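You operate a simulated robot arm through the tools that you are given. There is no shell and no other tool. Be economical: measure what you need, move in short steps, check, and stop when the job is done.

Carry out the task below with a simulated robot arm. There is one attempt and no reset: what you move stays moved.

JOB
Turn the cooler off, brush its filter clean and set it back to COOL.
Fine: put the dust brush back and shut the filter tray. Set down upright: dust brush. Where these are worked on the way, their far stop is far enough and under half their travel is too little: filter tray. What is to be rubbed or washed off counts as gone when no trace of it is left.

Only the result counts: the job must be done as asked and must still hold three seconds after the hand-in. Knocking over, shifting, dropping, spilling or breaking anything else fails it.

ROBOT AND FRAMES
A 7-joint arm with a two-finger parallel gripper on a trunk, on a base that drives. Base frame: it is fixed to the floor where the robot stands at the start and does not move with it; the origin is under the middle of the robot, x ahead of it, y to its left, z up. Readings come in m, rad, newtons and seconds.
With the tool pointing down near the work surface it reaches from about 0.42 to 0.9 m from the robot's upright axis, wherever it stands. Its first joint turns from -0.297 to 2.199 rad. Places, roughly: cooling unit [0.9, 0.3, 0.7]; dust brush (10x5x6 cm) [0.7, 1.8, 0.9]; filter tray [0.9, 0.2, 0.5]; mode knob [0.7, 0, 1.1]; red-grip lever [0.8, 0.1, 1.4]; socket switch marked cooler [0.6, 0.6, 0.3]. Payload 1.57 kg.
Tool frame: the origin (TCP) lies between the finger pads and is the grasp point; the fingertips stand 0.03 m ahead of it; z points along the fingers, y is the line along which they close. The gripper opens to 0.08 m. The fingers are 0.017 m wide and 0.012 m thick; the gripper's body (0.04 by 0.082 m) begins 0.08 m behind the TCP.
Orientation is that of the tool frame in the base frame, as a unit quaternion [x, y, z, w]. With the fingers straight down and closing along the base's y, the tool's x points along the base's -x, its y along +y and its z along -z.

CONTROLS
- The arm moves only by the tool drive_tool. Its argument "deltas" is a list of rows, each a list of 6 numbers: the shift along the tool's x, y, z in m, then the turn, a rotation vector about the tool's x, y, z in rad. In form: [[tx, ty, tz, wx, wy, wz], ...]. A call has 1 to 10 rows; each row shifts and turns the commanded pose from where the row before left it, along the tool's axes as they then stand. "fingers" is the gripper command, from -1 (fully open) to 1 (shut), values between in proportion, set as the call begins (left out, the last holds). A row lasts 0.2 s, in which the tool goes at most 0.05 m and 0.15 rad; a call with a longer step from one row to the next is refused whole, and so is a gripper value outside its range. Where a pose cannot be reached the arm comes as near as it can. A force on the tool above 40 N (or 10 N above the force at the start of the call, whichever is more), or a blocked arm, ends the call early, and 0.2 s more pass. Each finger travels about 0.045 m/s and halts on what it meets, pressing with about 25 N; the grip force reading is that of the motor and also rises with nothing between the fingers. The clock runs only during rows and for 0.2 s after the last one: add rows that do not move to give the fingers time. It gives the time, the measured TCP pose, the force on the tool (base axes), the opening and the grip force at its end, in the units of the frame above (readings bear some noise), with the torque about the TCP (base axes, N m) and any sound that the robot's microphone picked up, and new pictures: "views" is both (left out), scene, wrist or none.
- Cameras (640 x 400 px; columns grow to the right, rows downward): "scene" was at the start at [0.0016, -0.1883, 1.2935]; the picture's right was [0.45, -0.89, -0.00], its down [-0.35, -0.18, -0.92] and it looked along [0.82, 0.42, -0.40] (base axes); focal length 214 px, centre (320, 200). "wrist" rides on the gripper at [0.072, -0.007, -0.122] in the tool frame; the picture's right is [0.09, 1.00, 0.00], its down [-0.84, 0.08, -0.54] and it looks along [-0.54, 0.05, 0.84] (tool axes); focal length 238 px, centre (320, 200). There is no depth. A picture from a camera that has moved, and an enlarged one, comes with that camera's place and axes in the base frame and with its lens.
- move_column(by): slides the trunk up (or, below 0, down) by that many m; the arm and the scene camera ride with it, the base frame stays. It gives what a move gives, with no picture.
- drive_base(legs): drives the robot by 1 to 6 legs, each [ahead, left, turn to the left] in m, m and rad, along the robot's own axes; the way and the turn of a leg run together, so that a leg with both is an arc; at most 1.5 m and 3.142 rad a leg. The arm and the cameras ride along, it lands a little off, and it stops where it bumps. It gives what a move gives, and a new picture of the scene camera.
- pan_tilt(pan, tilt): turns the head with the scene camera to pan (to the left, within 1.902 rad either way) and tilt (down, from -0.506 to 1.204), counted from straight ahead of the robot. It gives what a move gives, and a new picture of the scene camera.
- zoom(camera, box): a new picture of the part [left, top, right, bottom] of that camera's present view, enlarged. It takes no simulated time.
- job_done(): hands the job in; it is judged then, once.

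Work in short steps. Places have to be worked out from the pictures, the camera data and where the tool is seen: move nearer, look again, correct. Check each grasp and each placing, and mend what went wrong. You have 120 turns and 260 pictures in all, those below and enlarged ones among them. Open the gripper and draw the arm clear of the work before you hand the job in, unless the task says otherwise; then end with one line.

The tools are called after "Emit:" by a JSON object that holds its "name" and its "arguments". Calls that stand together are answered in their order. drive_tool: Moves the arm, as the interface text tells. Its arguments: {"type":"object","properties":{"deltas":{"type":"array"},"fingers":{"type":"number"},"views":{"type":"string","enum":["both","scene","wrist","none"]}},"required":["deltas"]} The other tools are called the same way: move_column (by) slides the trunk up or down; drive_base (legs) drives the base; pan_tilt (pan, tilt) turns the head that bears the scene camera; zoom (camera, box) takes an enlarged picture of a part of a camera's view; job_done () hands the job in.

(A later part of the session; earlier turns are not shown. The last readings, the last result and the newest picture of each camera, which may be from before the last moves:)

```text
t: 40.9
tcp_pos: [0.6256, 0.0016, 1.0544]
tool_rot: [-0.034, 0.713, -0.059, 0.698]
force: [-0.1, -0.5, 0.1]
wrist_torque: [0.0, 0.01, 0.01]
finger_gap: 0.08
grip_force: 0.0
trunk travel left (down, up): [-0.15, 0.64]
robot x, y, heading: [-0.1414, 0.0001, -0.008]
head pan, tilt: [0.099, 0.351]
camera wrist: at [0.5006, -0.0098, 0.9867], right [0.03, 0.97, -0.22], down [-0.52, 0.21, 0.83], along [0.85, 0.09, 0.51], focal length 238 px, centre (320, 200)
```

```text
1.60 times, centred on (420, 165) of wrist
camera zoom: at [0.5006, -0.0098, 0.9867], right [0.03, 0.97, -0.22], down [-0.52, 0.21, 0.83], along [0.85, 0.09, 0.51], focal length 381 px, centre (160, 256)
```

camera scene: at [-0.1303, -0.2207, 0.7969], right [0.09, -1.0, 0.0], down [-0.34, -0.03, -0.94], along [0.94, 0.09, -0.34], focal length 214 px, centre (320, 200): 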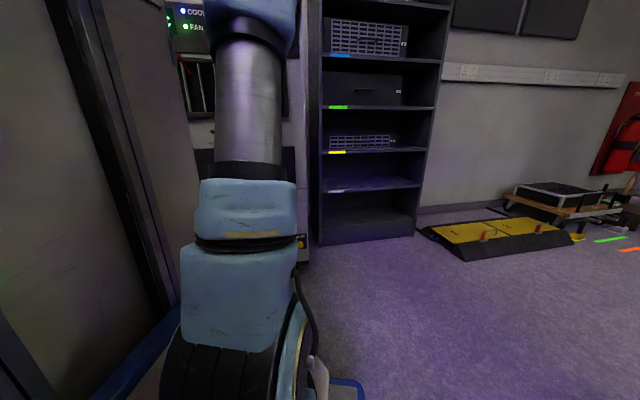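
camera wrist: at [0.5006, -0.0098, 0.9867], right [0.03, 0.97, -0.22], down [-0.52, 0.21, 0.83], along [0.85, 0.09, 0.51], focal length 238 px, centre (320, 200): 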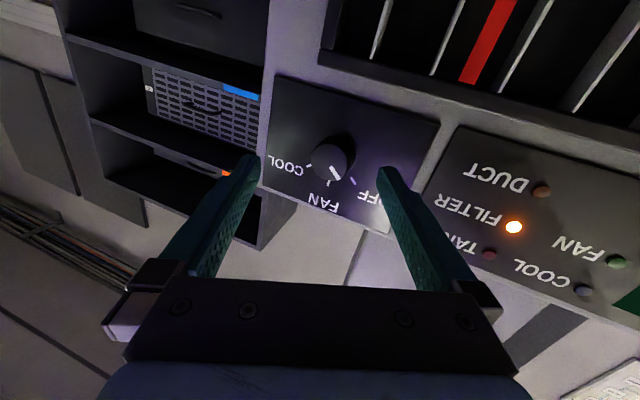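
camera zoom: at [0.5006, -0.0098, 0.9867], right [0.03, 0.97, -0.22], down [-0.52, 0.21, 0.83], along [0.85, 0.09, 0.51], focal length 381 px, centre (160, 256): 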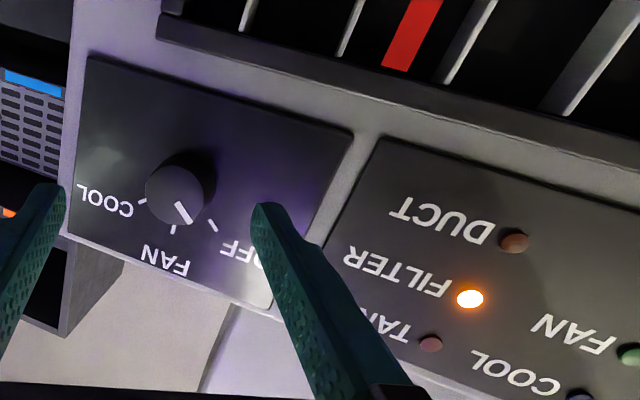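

Knob points at the OFF tick; COOL and FAN lamps are out, so it's off. Now the filter tray (handle ≈ (0.70, 0.19, 0.43)). I back up a bit, pitch the tool down to ~45° and look.

Emit:
{"name": "drive_base", "arguments": {"legs": [[-0.15, 0, 0]]}}

Emit:
{"name": "drive_tool", "arguments": {"deltas": [[0.03, 0.02, -0.02, 0, 0.13, 0], [0.03, 0.02, -0.01, 0, 0.13, 0], [0.03, 0.02, 0, 0, 0.13, 0], [0.03, 0.02, 0.01, 0, 0.13, 0], [0.03, 0.02, 0.01, 0, 0.13, 0], [0.03, 0.02, 0.02, 0, 0.13, 0], [0.03, 0.02, 0.02, 0, 0, 0], [0.03, 0.02, 0.02, 0, 0, 0]]}}

```text
t: 42.2
tcp_pos: [0.4764, 0.0024, 1.0531]
tool_rot: [-0.035, 0.713, -0.059, 0.698]
force: [-0.2, -0.2, 0.7]
wrist_torque: [0.02, -0.02, -0.02]
finger_gap: 0.0799
grip_force: 0.1
trunk travel left (down, up): [-0.15, 0.64]
robot x, y, heading: [-0.294, 0.0003, 0.0]
head pan, tilt: [0.099, 0.351]
camera scene: at [-0.2796, -0.2203, 0.797], right [0.09, -1.0, 0.0], down [-0.34, -0.03, -0.94], along [0.94, 0.09, -0.34], focal length 214 px, centre (320, 200)
```

scene: 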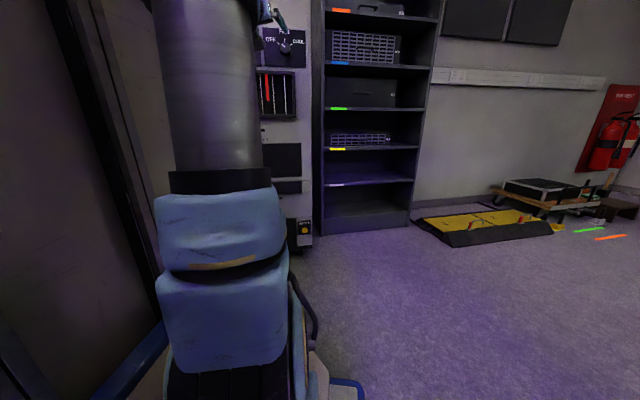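

```text
t: 44.2
tcp_pos: [0.4274, 0.0919, 0.7828]
tool_rot: [0.023, 0.923, -0.075, 0.377]
force: [0.1, 0.3, -0.1]
wrist_torque: [-0.02, 0.0, 0.02]
finger_gap: 0.0801
grip_force: 0.0
trunk travel left (down, up): [-0.15, 0.64]
robot x, y, heading: [-0.2935, 0.0038, -0.006]
head pan, tilt: [0.099, 0.351]
stopped in row 8: the arm was blocked; the commanded pose is now the measured one
camera scene: at [-0.2789, -0.2234, 0.7944], right [0.09, -1.0, 0.0], down [-0.34, -0.03, -0.94], along [0.93, 0.09, -0.34], focal length 214 px, centre (320, 200)
camera wrist: at [0.2903, 0.1034, 0.8203], right [0.03, 0.98, -0.18], down [0.23, 0.17, 0.96], along [0.97, -0.07, -0.22], focal length 238 px, centre (320, 200)
```

scene: 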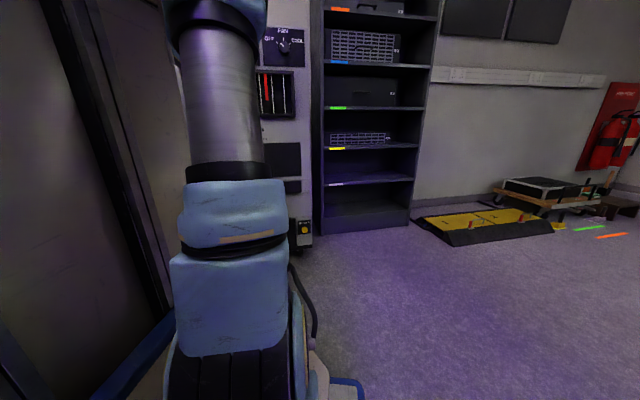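
wrist: 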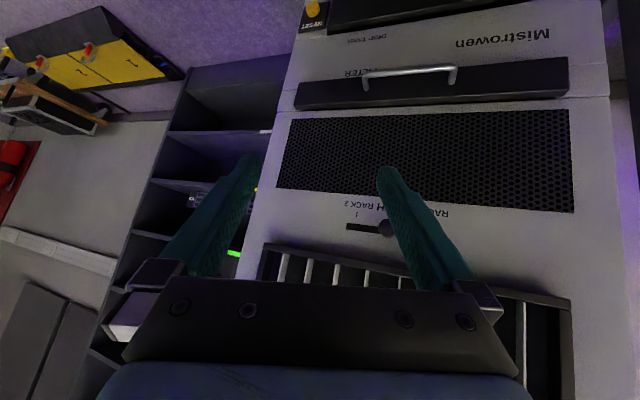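

The label FILTER confirms the tray; handle ≈ (0.70, 0.20, 0.435). I'll hook it with closed fingers pointing down. Go to above the handle for a closer look.

Emit:
{"name": "drive_tool", "arguments": {"deltas": [[-0.02, 0.01, 0, 0, 0.13, 0], [-0.02, 0.02, 0, 0, 0.13, 0], [-0.03, 0.02, 0, 0, 0.13, 0], [-0.03, 0.02, 0, 0, 0.1, 0], [-0.03, 0.02, 0.02, 0, 0, 0], [0, 0.0, 0.04, 0, 0, 0], [0, 0, 0.04, 0, 0, 0]], "views": "wrist", "fingers": 1}}

Emit:
{"name": "drive_base", "arguments": {"legs": [[0.1, 0, 0]]}}

```text
t: 45.9
tcp_pos: [0.5261, 0.1424, 0.7254]
tool_rot: [0.016, 0.976, -0.073, 0.203]
force: [0.0, 0.4, 0.4]
wrist_torque: [-0.01, -0.04, -0.02]
finger_gap: 0.0
grip_force: 20.8
out of reach, approached as far as the arm can: row 3, 4, 5
trunk travel left (down, up): [-0.15, 0.64]
robot x, y, heading: [-0.2869, 0.0003, -0.008]
head pan, tilt: [0.099, 0.351]
camera wrist: at [0.4106, 0.1548, 0.8086], right [-0.02, 0.98, -0.17], down [0.56, 0.16, 0.81], along [0.83, -0.08, -0.56], focal length 238 px, centre (320, 200)
```

wrist: 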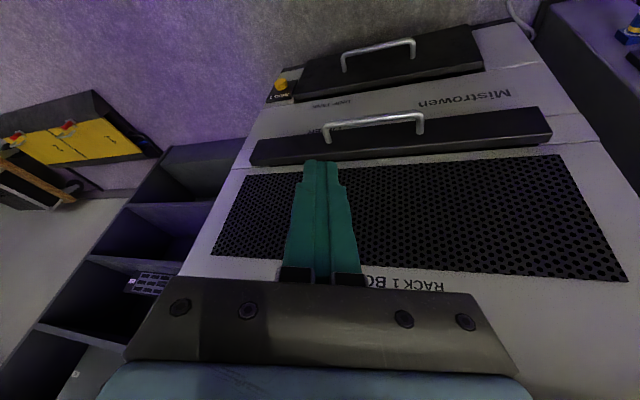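

```text
t: 47.0
tcp_pos: [0.6261, 0.1428, 0.7244]
tool_rot: [0.015, 0.976, -0.073, 0.202]
force: [0.2, -0.1, -0.9]
wrist_torque: [0.01, -0.01, 0.04]
finger_gap: 0.0
grip_force: 21.2
trunk travel left (down, up): [-0.15, 0.64]
robot x, y, heading: [-0.1934, -0.0016, -0.001]
head pan, tilt: [0.099, 0.351]
camera scene: at [-0.1794, -0.2208, 0.797], right [0.09, -1.0, 0.0], down [-0.34, -0.03, -0.94], along [0.94, 0.09, -0.34], focal length 214 px, centre (320, 200)
```

scene: 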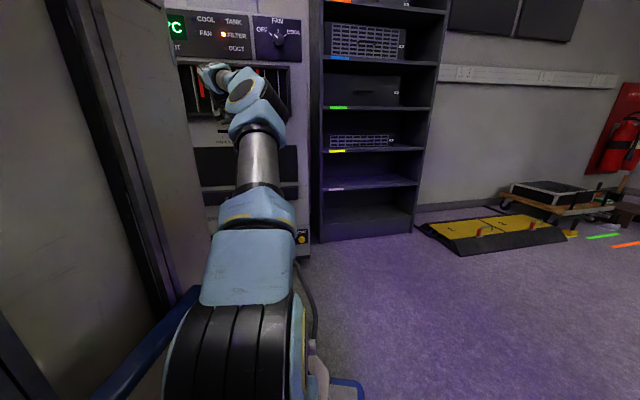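

Refined bar estimate ≈ (0.65, 0.188, 0.49). I level the tool, point it straighter down and look again from a new place.

Emit:
{"name": "drive_tool", "arguments": {"deltas": [[0.02, 0, 0, -0.12, 0.01, 0.05], [0.02, 0.02, 0.02, 0, 0.13, 0], [0.02, 0.025, 0.02, 0, 0.13, 0], [0, 0, 0.03, 0, 0.1, 0]], "views": "wrist"}}

```text
t: 48.0
tcp_pos: [0.5912, 0.1885, 0.636]
tool_rot: [0.03, 0.999, -0.003, 0.021]
force: [0.5, 1.0, 1.0]
wrist_torque: [-0.03, 0.01, 0.04]
finger_gap: 0.0001
grip_force: 21.5
trunk travel left (down, up): [-0.15, 0.64]
robot x, y, heading: [-0.1925, 0.0003, -0.006]
head pan, tilt: [0.099, 0.351]
camera wrist: at [0.5118, 0.1877, 0.7564], right [-0.03, 1.0, -0.01], down [0.82, 0.03, 0.58], along [0.58, 0.01, -0.82], focal length 238 px, centre (320, 200)
```

wrist: 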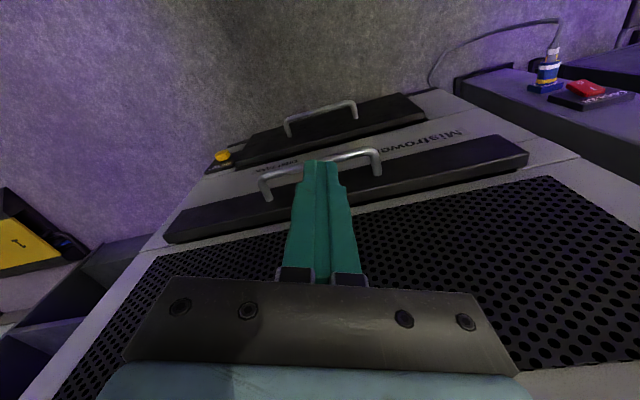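

The cooler is yawed: its normal is about (-0.957, -0.286), standoff gap of the bar ≈ 27 mm. I yaw the tool to match and come lower in front of the bar for a precise look.

Emit:
{"name": "drive_tool", "arguments": {"deltas": [[0, 0, 0.02, 0, 0, -0.145], [0, 0, 0.02, 0, 0, -0.145], [0, 0, 0.03, 0, 0, 0]], "views": "wrist"}}

```text
t: 48.8
tcp_pos: [0.592, 0.1869, 0.5636]
tool_rot: [-0.117, 0.993, -0.007, 0.021]
force: [0.1, 0.1, 0.0]
wrist_torque: [-0.03, 0.04, 0.01]
finger_gap: 0.0
grip_force: 21.7
trunk travel left (down, up): [-0.15, 0.64]
robot x, y, heading: [-0.1919, -0.0006, -0.006]
head pan, tilt: [0.099, 0.351]
camera wrist: at [0.5178, 0.166, 0.6851], right [-0.32, 0.95, -0.02], down [0.77, 0.27, 0.57], along [0.55, 0.17, -0.82], focal length 238 px, centre (320, 200)
```

wrist: 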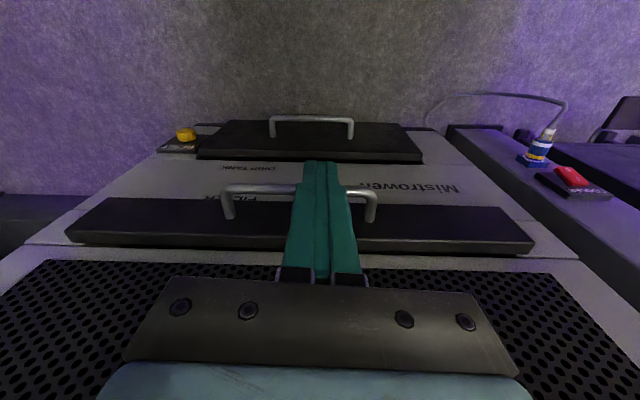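

Bar centre triangulates to (0.648, 0.186, 0.483). I move over the gap behind it and verify before lowering.

Emit:
{"name": "drive_tool", "arguments": {"deltas": [[-0.035, -0.009, 0, 0, 0, -0.06], [-0.036, -0.009, 0.015, 0, 0, 0], [0, 0, 0, 0, 0, 0]], "views": "wrist"}}

Emit:
{"name": "zoom", "arguments": {"camera": "wrist", "box": [200, 120, 440, 280]}}

```text
t: 49.6
tcp_pos: [0.6188, 0.1901, 0.5649]
tool_rot: [-0.153, 0.988, -0.012, 0.012]
force: [0.3, -0.5, 0.5]
wrist_torque: [-0.01, 0.04, -0.01]
finger_gap: 0.0003
grip_force: 21.7
out of reach, approached as far as the arm can: row 2
trunk travel left (down, up): [-0.15, 0.64]
robot x, y, heading: [-0.1947, -0.0023, -0.005]
head pan, tilt: [0.099, 0.351]
camera wrist: at [0.5475, 0.1648, 0.6859], right [-0.39, 0.92, -0.03], down [0.76, 0.34, 0.56], along [0.52, 0.2, -0.83], focal length 238 px, centre (320, 200)
```

wrist: 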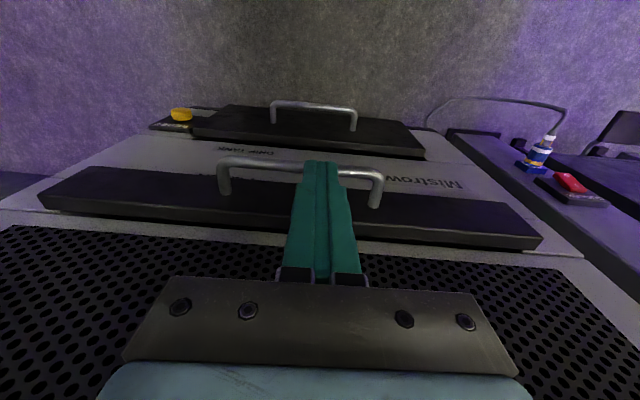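

```text
2.50 times, centred on (320, 200) of wrist
camera zoom: at [0.5475, 0.1648, 0.6859], right [-0.39, 0.92, -0.03], down [0.76, 0.34, 0.56], along [0.52, 0.2, -0.83], focal length 596 px, centre (320, 200)
```

zoom: 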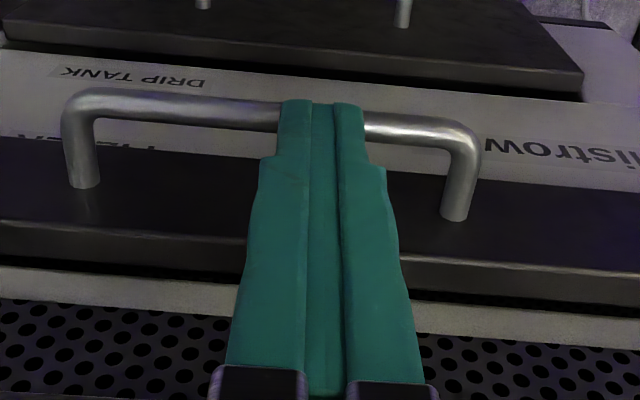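

The arm is at its reach limit. I retract 5 cm, drive the base 9 cm closer, then place the fingers over the gap.

Emit:
{"name": "drive_tool", "arguments": {"deltas": [[0.05, 0, 0, 0, 0, 0], [0.02, 0, 0, 0, 0, 0]], "views": "none"}}

Emit:
{"name": "drive_base", "arguments": {"legs": [[0.09, 0, 0]]}}

```text
t: 50.2
tcp_pos: [0.5639, 0.1663, 0.5656]
tool_rot: [-0.145, 0.989, -0.007, 0.022]
force: [0.3, 0.1, 0.7]
wrist_torque: [-0.01, 0.0, -0.02]
finger_gap: 0.0
grip_force: 21.3
trunk travel left (down, up): [-0.15, 0.64]
robot x, y, heading: [-0.1872, 0.002, -0.009]
head pan, tilt: [0.099, 0.351]
```

```text
t: 51.3
tcp_pos: [0.6244, 0.1696, 0.5655]
tool_rot: [-0.155, 0.988, -0.012, 0.011]
force: [0.6, -0.6, -0.6]
wrist_torque: [-0.02, -0.01, 0.01]
finger_gap: 0.0
grip_force: 20.9
trunk travel left (down, up): [-0.15, 0.64]
robot x, y, heading: [-0.1181, -0.0032, -0.008]
head pan, tilt: [0.099, 0.351]
stopped in leg 1: the robot was blocked; the commanded pose is now the measured one
camera scene: at [-0.1061, -0.2222, 0.797], right [0.09, -1.0, 0.0], down [-0.34, -0.03, -0.94], along [0.94, 0.09, -0.34], focal length 214 px, centre (320, 200)
```

scene: 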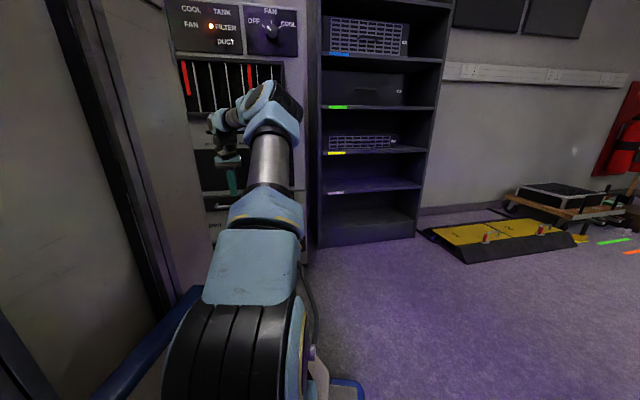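

The robot was blocked — probably the wrist met the cooler's front. I back off slightly and look.

Emit:
{"name": "drive_base", "arguments": {"legs": [[-0.03, 0, 0]]}}

Emit:
{"name": "zoom", "arguments": {"camera": "scene", "box": [150, 30, 350, 260]}}

Emit:
{"name": "drive_tool", "arguments": {"deltas": [[0, 0, 0, 0, 0, 0]], "views": "wrist"}}

```text
t: 52.1
tcp_pos: [0.5958, 0.1673, 0.5637]
tool_rot: [-0.153, 0.988, -0.012, 0.01]
force: [0.3, 0.4, 0.5]
wrist_torque: [0.0, 0.02, -0.04]
finger_gap: 0.0
grip_force: 21.5
trunk travel left (down, up): [-0.15, 0.64]
robot x, y, heading: [-0.1448, 0.0037, -0.009]
head pan, tilt: [0.099, 0.351]
camera scene: at [-0.1355, -0.2218, 0.797], right [0.09, -1.0, 0.0], down [-0.34, -0.03, -0.94], along [0.94, 0.09, -0.34], focal length 214 px, centre (320, 200)
```

scene: 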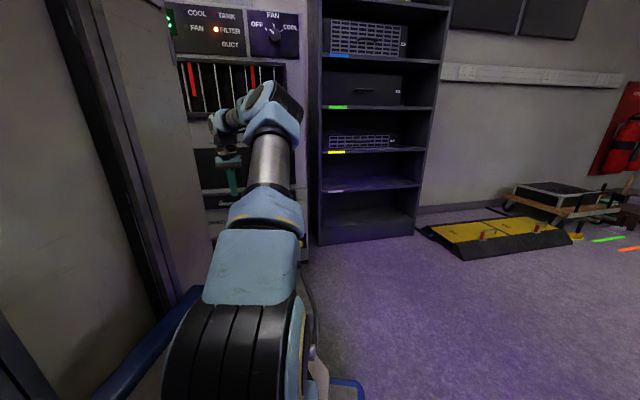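

```text
1.74 times, centred on (250, 145) of scene
camera zoom: at [-0.1355, -0.2218, 0.797], right [0.09, -1.0, 0.0], down [-0.34, -0.03, -0.94], along [0.94, 0.09, -0.34], focal length 373 px, centre (442, 296)
```

zoom: 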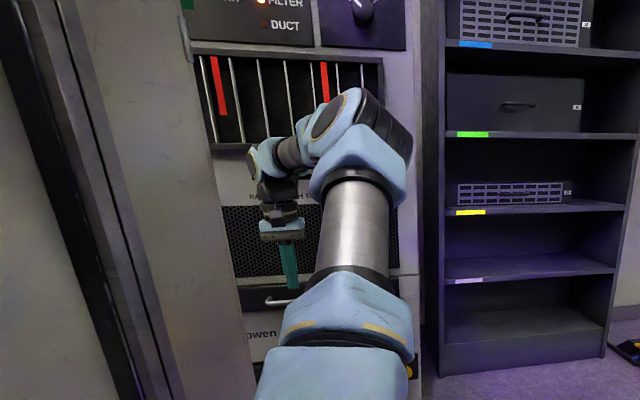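

```text
t: 52.5
tcp_pos: [0.5949, 0.1678, 0.5632]
tool_rot: [-0.153, 0.988, -0.012, 0.01]
force: [0.2, -0.3, -0.2]
wrist_torque: [0.02, 0.01, 0.01]
finger_gap: 0.0
grip_force: 21.3
trunk travel left (down, up): [-0.15, 0.64]
robot x, y, heading: [-0.1472, 0.0004, -0.009]
head pan, tilt: [0.099, 0.351]
camera wrist: at [0.525, 0.1423, 0.6854], right [-0.39, 0.92, -0.03], down [0.76, 0.34, 0.55], along [0.52, 0.19, -0.83], focal length 238 px, centre (320, 200)
```

wrist: 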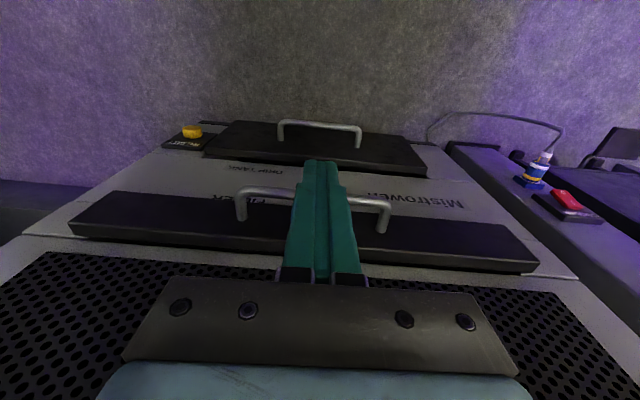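

The elbow is swung out in front of the cooler because the shoulder is low. I raise the trunk and lower the arm to a better posture before approaching.

Emit:
{"name": "drive_base", "arguments": {"legs": [[-0.08, 0, 0]]}}

Emit:
{"name": "move_column", "arguments": {"by": 0.35}}

Emit:
{"name": "drive_tool", "arguments": {"deltas": [[0, 0, 0.045, 0, 0, 0], [0, 0, 0.045, 0, 0, 0], [0, 0, 0.045, 0, 0, 0], [0, 0, 0.045, 0, 0, 0], [0, 0, 0.045, 0, 0, 0], [0, 0, 0.045, 0, 0, 0], [0, 0, 0.045, 0, 0, 0], [0, 0, 0.035, 0, 0, 0]]}}

```text
t: 53.6
tcp_pos: [0.5157, 0.1671, 0.5636]
tool_rot: [-0.153, 0.988, -0.012, 0.01]
force: [-0.1, -0.4, -0.2]
wrist_torque: [0.02, -0.03, -0.01]
finger_gap: 0.0
grip_force: 21.2
trunk travel left (down, up): [-0.15, 0.64]
robot x, y, heading: [-0.2284, -0.0025, -0.009]
head pan, tilt: [0.099, 0.351]
camera scene: at [-0.2158, -0.2212, 0.797], right [0.09, -1.0, 0.0], down [-0.34, -0.03, -0.94], along [0.94, 0.09, -0.34], focal length 214 px, centre (320, 200)
```

scene: 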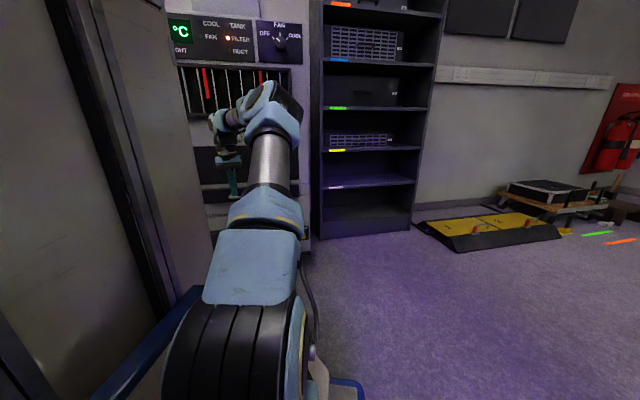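

```text
t: 57.0
tcp_pos: [0.5157, 0.1676, 0.9135]
tool_rot: [-0.154, 0.988, -0.011, 0.009]
force: [-0.5, 0.5, -1.0]
wrist_torque: [-0.01, -0.02, 0.01]
finger_gap: 0.0
grip_force: 21.4
trunk travel left (down, up): [-0.5, 0.29]
robot x, y, heading: [-0.2276, -0.0012, -0.01]
head pan, tilt: [0.099, 0.351]
```

```text
t: 58.8
tcp_pos: [0.5215, 0.1603, 0.5653]
tool_rot: [-0.153, 0.988, -0.011, 0.01]
force: [-0.5, 0.6, 0.6]
wrist_torque: [0.0, -0.01, -0.03]
finger_gap: 0.0
grip_force: 20.8
trunk travel left (down, up): [-0.5, 0.29]
robot x, y, heading: [-0.228, -0.0027, -0.008]
head pan, tilt: [0.099, 0.351]
camera scene: at [-0.216, -0.2212, 1.1471], right [0.09, -1.0, 0.0], down [-0.34, -0.03, -0.94], along [0.94, 0.09, -0.34], focal length 214 px, centre (320, 200)
camera wrist: at [0.4513, 0.1354, 0.6869], right [-0.39, 0.92, -0.03], down [0.76, 0.34, 0.55], along [0.52, 0.2, -0.83], focal length 238 px, centre (320, 200)
```

scene: 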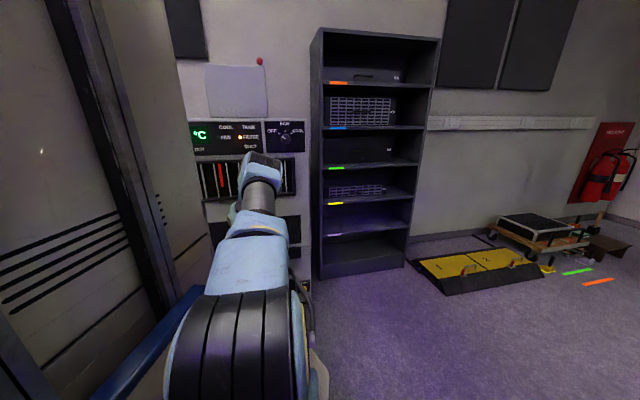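
wrist: 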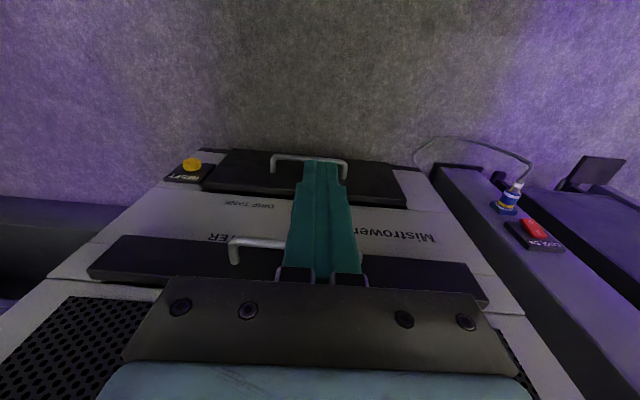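

Better posture. Drive 8 cm forward, then move the fingers above the gap behind the bar.

Emit:
{"name": "drive_base", "arguments": {"legs": [[0.08, 0, 0]]}}

Emit:
{"name": "drive_tool", "arguments": {"deltas": [[-0.035, 0.005, 0.0, 0, 0, 0], [-0.035, 0.005, 0.02, 0, 0, 0], [0, 0, 0, 0, 0, 0]], "views": "wrist"}}

Emit:
{"name": "zoom", "arguments": {"camera": "wrist", "box": [200, 120, 440, 280]}}

```text
t: 59.9
tcp_pos: [0.6025, 0.1601, 0.5643]
tool_rot: [-0.153, 0.988, -0.012, 0.011]
force: [0.1, 0.0, 0.2]
wrist_torque: [-0.02, 0.01, -0.02]
finger_gap: 0.0
grip_force: 21.3
trunk travel left (down, up): [-0.5, 0.29]
robot x, y, heading: [-0.1488, -0.0001, -0.01]
head pan, tilt: [0.099, 0.351]
camera scene: at [-0.1353, -0.2218, 1.147], right [0.09, -1.0, 0.0], down [-0.34, -0.03, -0.94], along [0.94, 0.09, -0.34], focal length 214 px, centre (320, 200)
```

scene: 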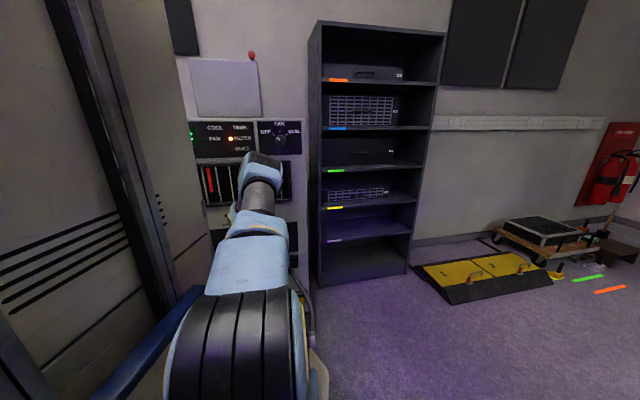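

```text
t: 60.9
tcp_pos: [0.6783, 0.0631, 0.5344]
tool_rot: [-0.112, 0.993, -0.019, 0.01]
force: [-0.4, -1.8, 1.6]
wrist_torque: [0.16, 0.08, 0.04]
finger_gap: 0.0
grip_force: 20.9
trunk travel left (down, up): [-0.5, 0.29]
robot x, y, heading: [-0.1533, -0.0564, -0.065]
head pan, tilt: [0.099, 0.351]
stopped in row 3: the arm was blocked; the commanded pose is now the measured one
camera wrist: at [0.6049, 0.0456, 0.655], right [-0.31, 0.95, -0.04], down [0.79, 0.28, 0.55], along [0.53, 0.14, -0.83], focal length 238 px, centre (320, 200)
```

wrist: 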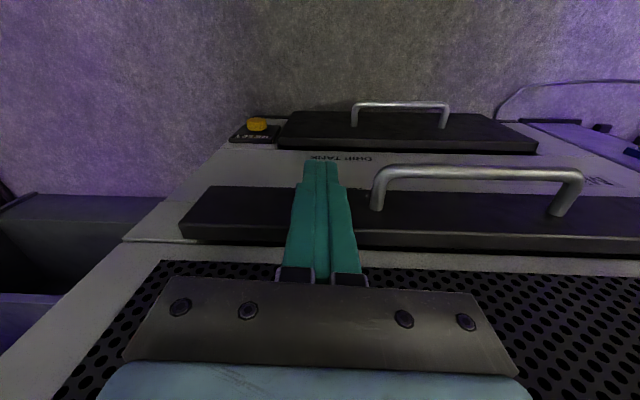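

```text
2.50 times, centred on (320, 200) of wrist
camera zoom: at [0.6049, 0.0456, 0.655], right [-0.31, 0.95, -0.04], down [0.79, 0.28, 0.55], along [0.53, 0.14, -0.83], focal length 596 px, centre (320, 200)
```

zoom: 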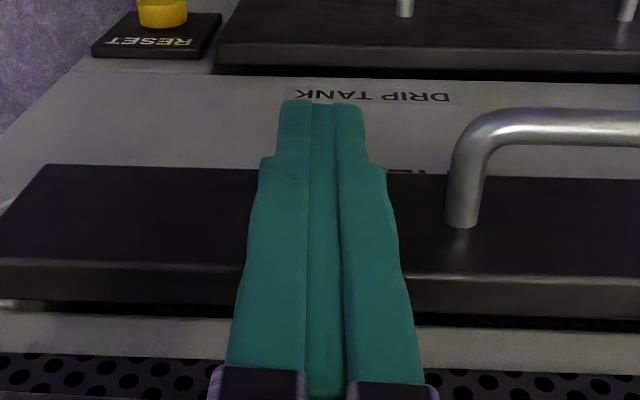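

The elbow pressed on the cooler and pushed the base aside. The arm's first joint favours targets on its left, so I back off, retract the arm, and turn the base to the right.

Emit:
{"name": "drive_base", "arguments": {"legs": [[-0.2, 0.0, 0]]}}

Emit:
{"name": "drive_tool", "arguments": {"deltas": [[0.03, 0.02, -0.04, 0, 0, 0], [0.03, 0.02, -0.04, 0, 0, 0], [0.03, 0.02, -0.04, 0, 0, 0], [0.0, 0.03, -0.04, 0, 0, 0], [0.0, 0.04, 0, 0, 0, 0], [0.0, 0.04, 0, 0, 0, 0]], "views": "scene"}}

```text
t: 62.5
tcp_pos: [0.4762, 0.0773, 0.5351]
tool_rot: [-0.115, 0.993, -0.019, 0.009]
force: [0.0, -0.4, 0.1]
wrist_torque: [0.01, 0.03, 0.03]
finger_gap: 0.0001
grip_force: 21.5
trunk travel left (down, up): [-0.5, 0.29]
robot x, y, heading: [-0.3551, -0.0483, -0.064]
head pan, tilt: [0.099, 0.351]
camera scene: at [-0.3571, -0.2672, 1.147], right [0.04, -1.0, 0.0], down [-0.34, -0.01, -0.94], along [0.94, 0.04, -0.34], focal length 214 px, centre (320, 200)
```

scene: 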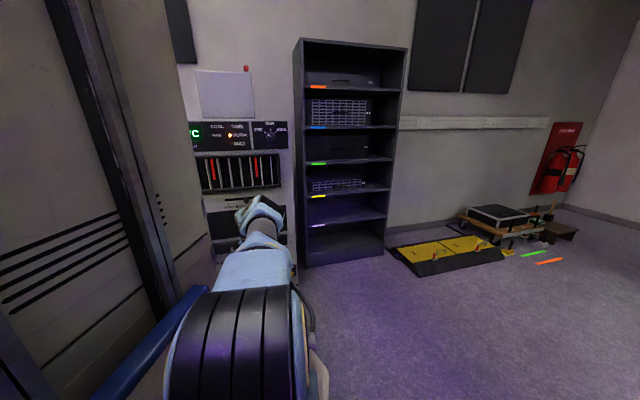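

```text
refused: row 1 steps farther than a row can; nothing moved
```

Steps were too long; I retry smaller.

Emit:
{"name": "drive_tool", "arguments": {"deltas": [[0.03, 0.01, -0.035, 0, 0, 0], [0.03, 0.01, -0.035, 0, 0, 0], [0.0, 0.03, -0.035, 0, 0, 0], [0.0, 0.04, -0.02, 0, 0, 0], [0.0, 0.045, 0, 0, 0, 0], [0.0, 0.045, 0, 0, 0, 0], [0.0, 0.045, 0, 0, 0, 0]], "views": "none"}}

Emit:
{"name": "drive_base", "arguments": {"legs": [[0, 0, -0.6]]}}

```text
t: 64.1
tcp_pos: [0.3788, 0.2219, 0.6532]
tool_rot: [-0.115, 0.993, -0.02, 0.009]
force: [-0.3, -0.4, 0.2]
wrist_torque: [-0.02, 0.02, 0.03]
finger_gap: 0.0
grip_force: 21.2
out of reach, approached as far as the arm can: row 6, 7
trunk travel left (down, up): [-0.5, 0.29]
robot x, y, heading: [-0.3566, -0.0489, -0.063]
head pan, tilt: [0.099, 0.351]
```

```text
t: 66.1
tcp_pos: [0.4029, -0.242, 0.6522]
tool_rot: [0.187, 0.982, -0.02, 0.004]
force: [-0.4, 0.0, -0.3]
wrist_torque: [-0.01, 0.0, 0.03]
finger_gap: 0.0
grip_force: 21.3
trunk travel left (down, up): [-0.5, 0.29]
robot x, y, heading: [-0.3563, -0.047, -0.666]
head pan, tilt: [0.099, 0.351]
camera scene: at [-0.4814, -0.2252, 1.1471], right [-0.54, -0.84, 0.0], down [-0.29, 0.18, -0.94], along [0.79, -0.51, -0.34], focal length 214 px, centre (320, 200)
```

scene: 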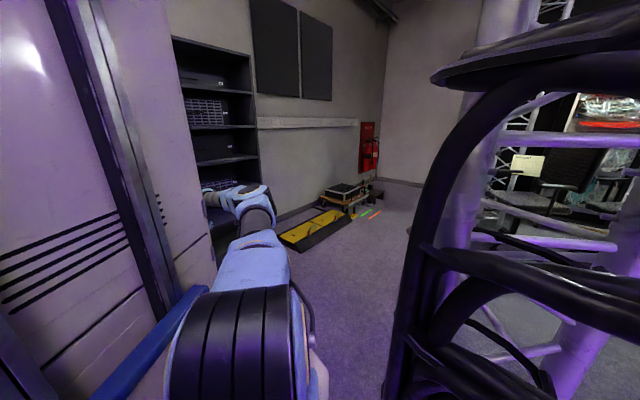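

I swing the arm to the left relative to the robot, turning the tool to the cooler's yaw.

Emit:
{"name": "drive_tool", "arguments": {"deltas": [[0.015, 0.04, -0.02, 0, 0, -0.12], [0.01, 0.045, 0, 0, 0, -0.12], [0.005, 0.045, 0, 0, 0, -0.12], [0, 0.045, 0, 0, 0, -0.12], [-0.005, 0.045, 0, 0, 0, -0.12], [-0.01, 0.045, 0, 0, 0, -0.08], [-0.01, 0.045, 0, 0, 0, 0], [-0.01, 0.045, 0, 0, 0, 0]], "views": "both"}}

```text
t: 67.9
tcp_pos: [0.3666, -0.1746, 0.6415]
tool_rot: [-0.151, 0.988, -0.022, -0.004]
force: [0.2, 0.4, 0.2]
wrist_torque: [0.01, -0.01, -0.02]
finger_gap: 0.0
grip_force: 21.3
out of reach, approached as far as the arm can: row 1, 2, 3, 4, 5, 6, 7, 8
trunk travel left (down, up): [-0.5, 0.29]
robot x, y, heading: [-0.3499, -0.0451, -0.67]
head pan, tilt: [0.099, 0.351]
camera scene: at [-0.4812, -0.2252, 1.147], right [-0.54, -0.84, 0.0], down [-0.29, 0.18, -0.94], along [0.79, -0.51, -0.34], focal length 214 px, centre (320, 200)
camera wrist: at [0.2995, -0.1966, 0.7652], right [-0.39, 0.92, -0.04], down [0.78, 0.35, 0.53], along [0.5, 0.17, -0.85], focal length 238 px, centre (320, 200)
```

scene: 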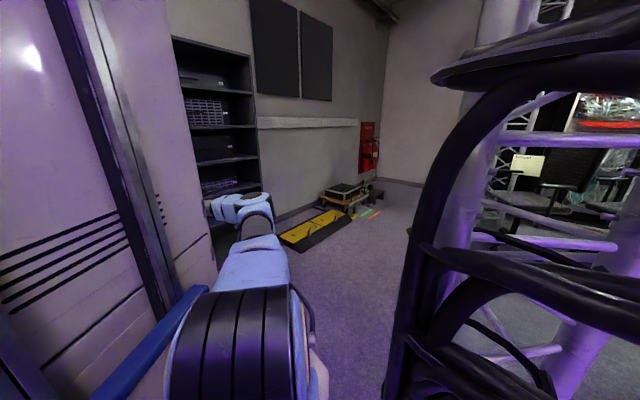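
wrist: 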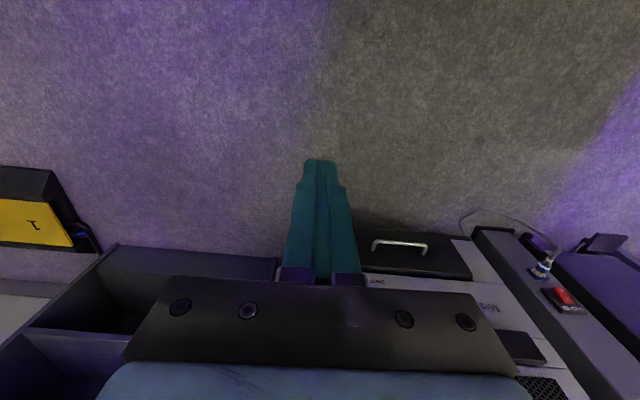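

The arm's elbow posture has drifted out to the right. I raise the tool high and bring it in to recover the elbow-up posture.

Emit:
{"name": "drive_tool", "arguments": {"deltas": [[0, 0, -0.048, 0, 0, 0.06], [0, 0, -0.048, 0, 0, 0.06], [0, 0, -0.048, 0, 0, 0.06], [0, 0, -0.048, 0, 0, 0.06], [0, 0, -0.048, 0, 0, 0.06], [0, 0, -0.048, 0, 0, 0.06], [0, 0, -0.048, 0, 0, 0.06], [0, 0, -0.048, 0, 0, 0.06], [0, 0, -0.048, 0, 0, 0.06]], "views": "none"}}

Emit:
{"name": "drive_tool", "arguments": {"deltas": [[0.045, 0, 0, 0, 0, 0.05], [0.045, 0, 0, 0, 0, 0.05], [0.045, 0, 0, 0, 0, 0], [0.045, 0, 0, 0, 0, 0], [0.02, 0.03, 0, 0, 0, 0], [0, 0.04, 0, 0, 0, 0], [0, 0.04, 0, 0, 0, 0]], "views": "scene"}}

```text
t: 69.9
tcp_pos: [0.3302, -0.2356, 1.0466]
tool_rot: [0.118, 0.993, -0.021, 0.001]
force: [-0.3, -0.3, 0.5]
wrist_torque: [-0.02, 0.02, 0.0]
finger_gap: 0.0
grip_force: 21.8
out of reach, approached as far as the arm can: row 3, 4, 5, 6, 7, 8, 9
trunk travel left (down, up): [-0.5, 0.29]
robot x, y, heading: [-0.351, -0.048, -0.672]
head pan, tilt: [0.099, 0.351]
```

```text
t: 71.5
tcp_pos: [0.1919, -0.1913, 1.0408]
tool_rot: [0.259, 0.966, -0.017, -0.001]
force: [-0.7, -0.6, -0.2]
wrist_torque: [0.01, 0.0, -0.08]
finger_gap: 0.0
grip_force: 21.6
trunk travel left (down, up): [-0.5, 0.29]
robot x, y, heading: [-0.3557, -0.0428, -0.672]
head pan, tilt: [0.099, 0.351]
stopped in row 7: the arm was blocked; the commanded pose is now the measured one
camera scene: at [-0.4824, -0.2356, 1.1449], right [-0.54, -0.84, -0.01], down [-0.29, 0.19, -0.94], along [0.79, -0.5, -0.35], focal length 214 px, centre (320, 200)
```

scene: 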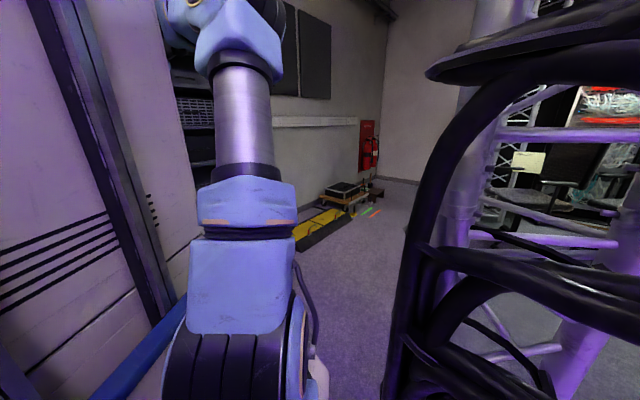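

Reinterpreting: the body on the robot's left limits the arm (it can't swing left of ~0.45 rad); it works ahead-right. So the robot must be turned LEFT with the cooler at its front-right. I turn to heading ≈ +0.4.

Emit:
{"name": "drive_base", "arguments": {"legs": [[0, 0, 1.07]]}}

Emit:
{"name": "pan_tilt", "arguments": {"pan": -0.6, "tilt": 0.45}}

```text
t: 74.5
tcp_pos: [0.0417, 0.3597, 1.0388]
tool_rot: [-0.266, 0.964, -0.017, 0.008]
force: [0.3, -0.3, 0.8]
wrist_torque: [0.01, -0.01, -0.04]
finger_gap: 0.0001
grip_force: 21.8
trunk travel left (down, up): [-0.5, 0.29]
robot x, y, heading: [-0.353, -0.0445, 0.394]
head pan, tilt: [0.099, 0.351]
camera scene: at [-0.2495, -0.249, 1.1451], right [0.47, -0.88, -0.01], down [-0.31, -0.16, -0.94], along [0.83, 0.44, -0.35], focal length 214 px, centre (320, 200)
```

scene: 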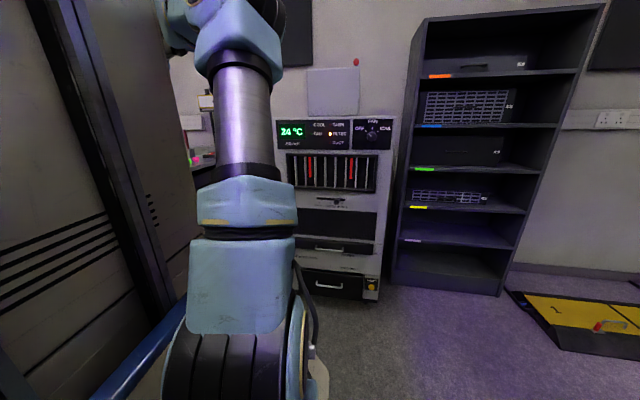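

```text
t: 75.6
tcp_pos: [0.0441, 0.358, 1.0377]
tool_rot: [-0.26, 0.966, -0.018, 0.008]
force: [0.0, -0.3, 0.1]
wrist_torque: [0.01, 0.0, 0.0]
finger_gap: 0.0
grip_force: 21.9
trunk travel left (down, up): [-0.5, 0.29]
robot x, y, heading: [-0.3552, -0.0428, 0.399]
head pan, tilt: [-0.6, 0.45]
camera scene: at [-0.2445, -0.3105, 1.136], right [-0.21, -0.98, 0.0], down [-0.43, 0.09, -0.9], along [0.88, -0.18, -0.44], focal length 214 px, centre (320, 200)
```

scene: 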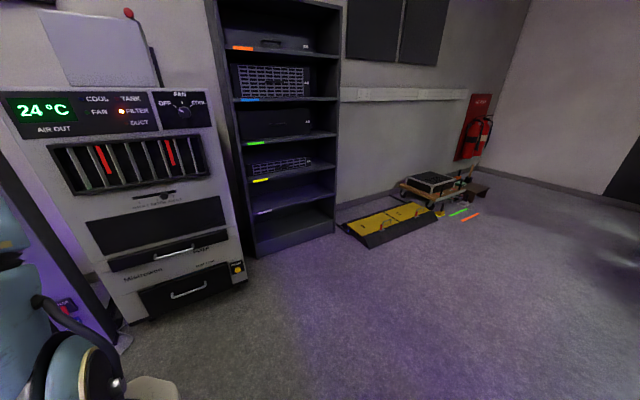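

Now the whole cooler is in clear view. Zoom to check knob, slider and tray; then move the base to the left/ahead.

Emit:
{"name": "zoom", "arguments": {"camera": "scene", "box": [0, 0, 260, 330]}}

Emit:
{"name": "drive_base", "arguments": {"legs": [[0.32, 0.24, 0]]}}

```text
1.21 times, centred on (130, 165) of scene
camera zoom: at [-0.2445, -0.3105, 1.136], right [-0.21, -0.98, 0.0], down [-0.43, 0.09, -0.9], along [0.88, -0.18, -0.44], focal length 260 px, centre (550, 242)
```

zoom: 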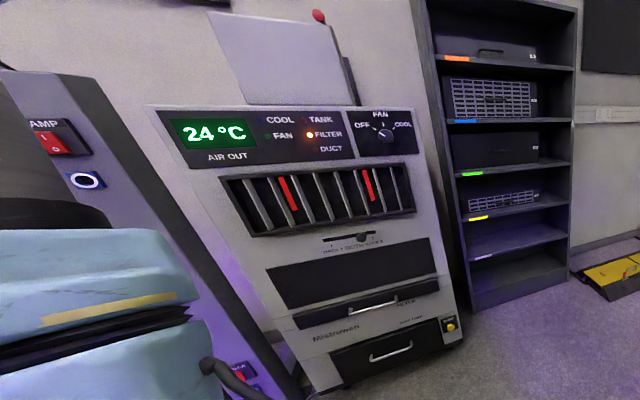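

```text
t: 78.1
tcp_pos: [0.2549, 0.7034, 1.0376]
tool_rot: [-0.261, 0.965, -0.019, 0.008]
force: [0.3, -0.3, -0.8]
wrist_torque: [0.01, 0.01, 0.01]
finger_gap: 0.0002
grip_force: 21.8
trunk travel left (down, up): [-0.5, 0.29]
robot x, y, heading: [-0.1477, 0.2964, 0.39]
head pan, tilt: [-0.6, 0.45]
camera scene: at [-0.0343, 0.0339, 1.1362], right [-0.21, -0.98, 0.0], down [-0.43, 0.09, -0.9], along [0.88, -0.19, -0.44], focal length 214 px, centre (320, 200)
```

scene: 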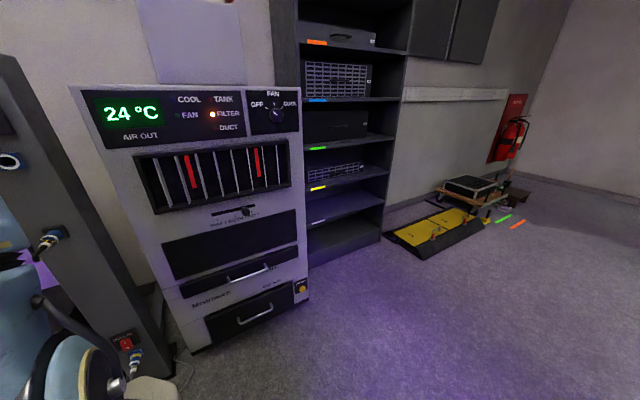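

The slider might have been touched; zoom to check it and the knob.

Emit:
{"name": "zoom", "arguments": {"camera": "scene", "box": [180, 80, 310, 235]}}

```text
2.58 times, centred on (245, 158) of scene
camera zoom: at [-0.0343, 0.0339, 1.1362], right [-0.21, -0.98, 0.0], down [-0.43, 0.09, -0.9], along [0.88, -0.19, -0.44], focal length 554 px, centre (514, 310)
```

zoom: 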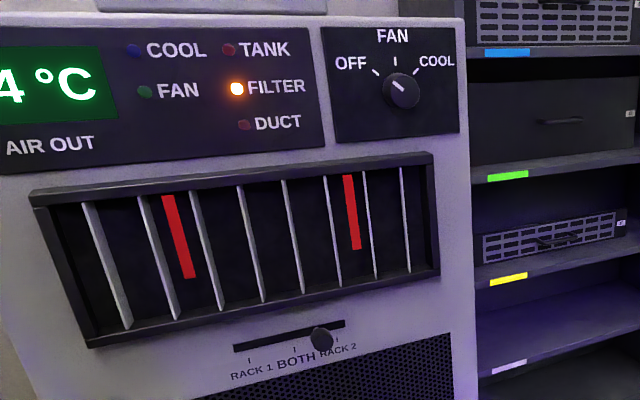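

The slider now sits between BOTH and RACK 2, while earlier it stood at BOTH; my elbow evidently nudged it, so I will push it back. First swing the arm to the robot's right-front.

Emit:
{"name": "drive_tool", "arguments": {"deltas": [[0.009, -0.044, 0, 0, 0, 0.03], [0.009, -0.044, 0, 0, 0, 0.03], [0.009, -0.044, 0, 0, 0, 0.03], [0.009, -0.044, 0, 0, 0, 0.03], [0.007, -0.044, 0, 0, 0, 0.03], [0.006, -0.044, 0, 0, 0, 0.03], [0.005, -0.044, 0, 0, 0, 0.03], [0.0, -0.044, 0, 0, 0, 0], [0.0, -0.044, 0, 0, 0, 0], [0.0, -0.044, 0, 0, 0, 0]], "views": "none"}}

Emit:
{"name": "drive_tool", "arguments": {"deltas": [[-0.02, -0.035, 0.0, 0, 0, 0], [-0.02, -0.035, 0.0, 0, 0, 0], [-0.02, -0.035, 0.0, 0, 0, 0], [-0.03, -0.01, 0.0, 0, 0, 0]]}}

```text
t: 80.3
tcp_pos: [0.3687, 0.2801, 1.0562]
tool_rot: [-0.158, 0.987, -0.02, 0.013]
force: [0.3, -0.3, -0.1]
wrist_torque: [0.0, 0.0, 0.01]
finger_gap: 0.0001
grip_force: 21.0
trunk travel left (down, up): [-0.5, 0.29]
robot x, y, heading: [-0.1456, 0.2999, 0.388]
head pan, tilt: [-0.6, 0.45]
```

```text
t: 81.3
tcp_pos: [0.4916, 0.1995, 1.0631]
tool_rot: [-0.157, 0.987, -0.02, 0.012]
force: [0.2, -0.7, 0.8]
wrist_torque: [0.0, -0.01, 0.02]
finger_gap: 0.0
grip_force: 21.5
trunk travel left (down, up): [-0.5, 0.29]
robot x, y, heading: [-0.1408, 0.2995, 0.391]
head pan, tilt: [-0.6, 0.45]
camera scene: at [-0.0409, 0.0375, 1.1378], right [-0.21, -0.98, 0.0], down [-0.43, 0.09, -0.9], along [0.88, -0.19, -0.43], focal length 214 px, centre (320, 200)
camera wrist: at [0.4202, 0.1749, 1.1851], right [-0.4, 0.92, -0.04], down [0.75, 0.35, 0.55], along [0.52, 0.19, -0.83], focal length 238 px, centre (320, 200)
```

scene: 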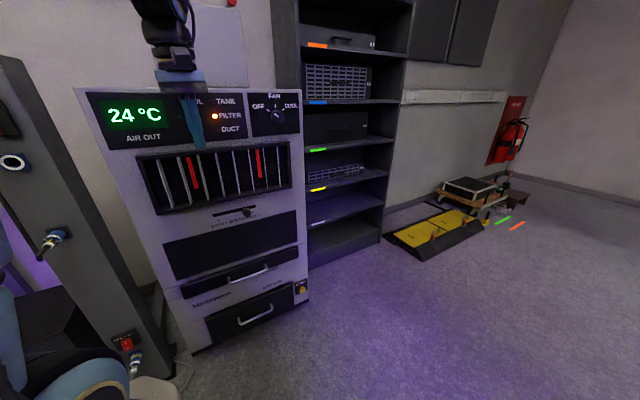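
wrist: 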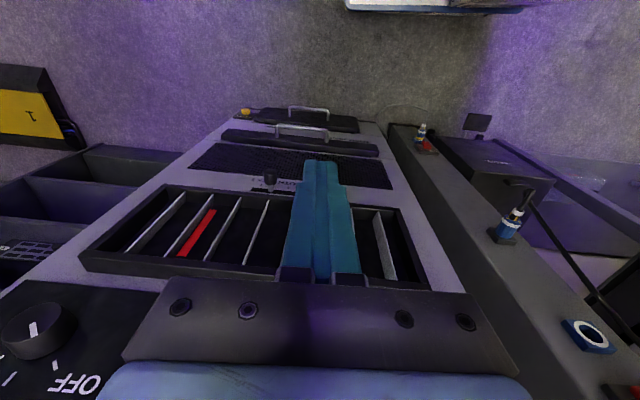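

Now I have a clear posture and views. Zoom on the slider from the wrist camera.

Emit:
{"name": "zoom", "arguments": {"camera": "wrist", "box": [220, 140, 320, 210]}}

Emit:
{"name": "drive_tool", "arguments": {"deltas": [[0, -0.03, 0.03, 0, 0, 0], [0, -0.03, 0.03, 0, 0, 0], [0, -0.0, 0.045, 0, 0, 0], [0, 0, 0.045, 0, 0, 0], [0, 0, 0.045, 0, 0, 0]], "views": "wrist"}}

```text
5.71 times, centred on (270, 175) of wrist
camera zoom: at [0.4202, 0.1749, 1.1851], right [-0.4, 0.92, -0.04], down [0.75, 0.35, 0.55], along [0.52, 0.19, -0.83], focal length 1362 px, centre (606, 343)
```

zoom: 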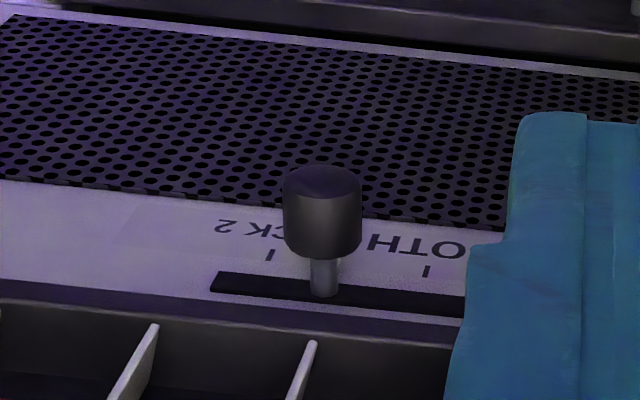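

```text
t: 82.5
tcp_pos: [0.5158, 0.1335, 0.8717]
tool_rot: [-0.157, 0.987, -0.02, 0.013]
force: [-1.5, 0.8, 0.4]
wrist_torque: [0.01, -0.01, 0.02]
finger_gap: 0.0
grip_force: 21.2
trunk travel left (down, up): [-0.5, 0.29]
robot x, y, heading: [-0.1436, 0.2962, 0.394]
head pan, tilt: [-0.6, 0.45]
camera wrist: at [0.4446, 0.1104, 0.9939], right [-0.4, 0.92, -0.05], down [0.75, 0.35, 0.55], along [0.52, 0.19, -0.83], focal length 238 px, centre (320, 200)
```

wrist: 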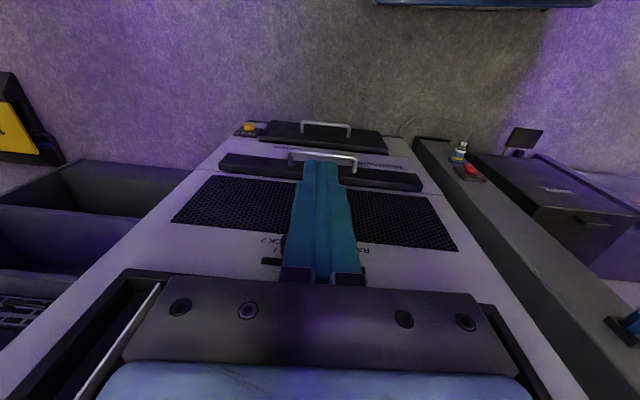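

Slider stem is 2/3 of a notch off BOTH: stem root ≈ (0.688, 0.168, 0.79); it must go +34 mm along the panel. I go to the right of it with closed fingers, pitched forward.

Emit:
{"name": "drive_tool", "arguments": {"deltas": [[-0.022, -0.024, 0.022, 0, 0, 0], [-0.022, -0.024, 0.022, 0, 0, 0], [-0.022, -0.02, 0.022, 0, 0, 0], [0, 0, 0, 0, -0.13, 0], [0, 0, 0, 0, -0.13, 0], [0, 0, 0, 0, -0.13, 0]], "views": "wrist"}}

Emit:
{"name": "zoom", "arguments": {"camera": "scene", "box": [120, 80, 310, 250]}}

```text
t: 83.9
tcp_pos: [0.6025, 0.0879, 0.8111]
tool_rot: [-0.158, 0.966, 0.01, 0.205]
force: [-0.1, -0.2, 0.1]
wrist_torque: [0.0, -0.01, -0.02]
finger_gap: 0.0
grip_force: 21.3
trunk travel left (down, up): [-0.5, 0.29]
robot x, y, heading: [-0.1464, 0.2974, 0.393]
head pan, tilt: [-0.6, 0.45]
camera wrist: at [0.4937, 0.0501, 0.8952], right [-0.39, 0.92, -0.08], down [0.49, 0.28, 0.83], along [0.78, 0.28, -0.56], focal length 238 px, centre (320, 200)
```

wrist: 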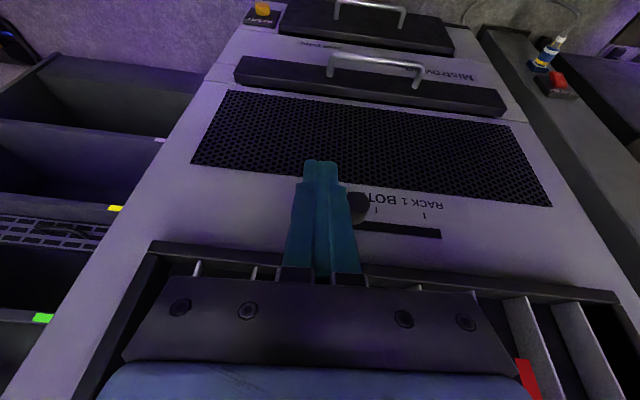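

```text
2.35 times, centred on (215, 165) of scene
camera zoom: at [-0.0403, 0.0377, 1.1378], right [-0.21, -0.98, 0.0], down [-0.43, 0.09, -0.9], along [0.88, -0.19, -0.44], focal length 505 px, centre (567, 282)
```

zoom: 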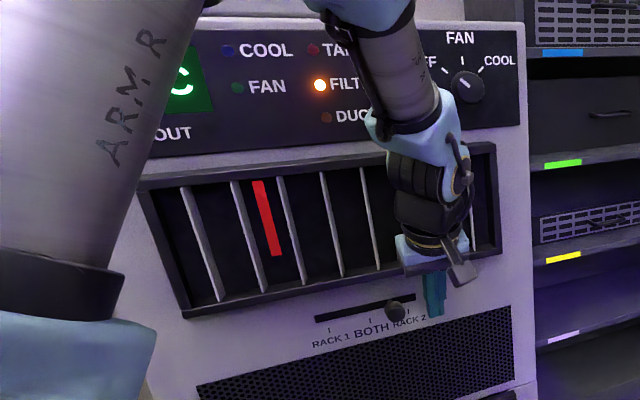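

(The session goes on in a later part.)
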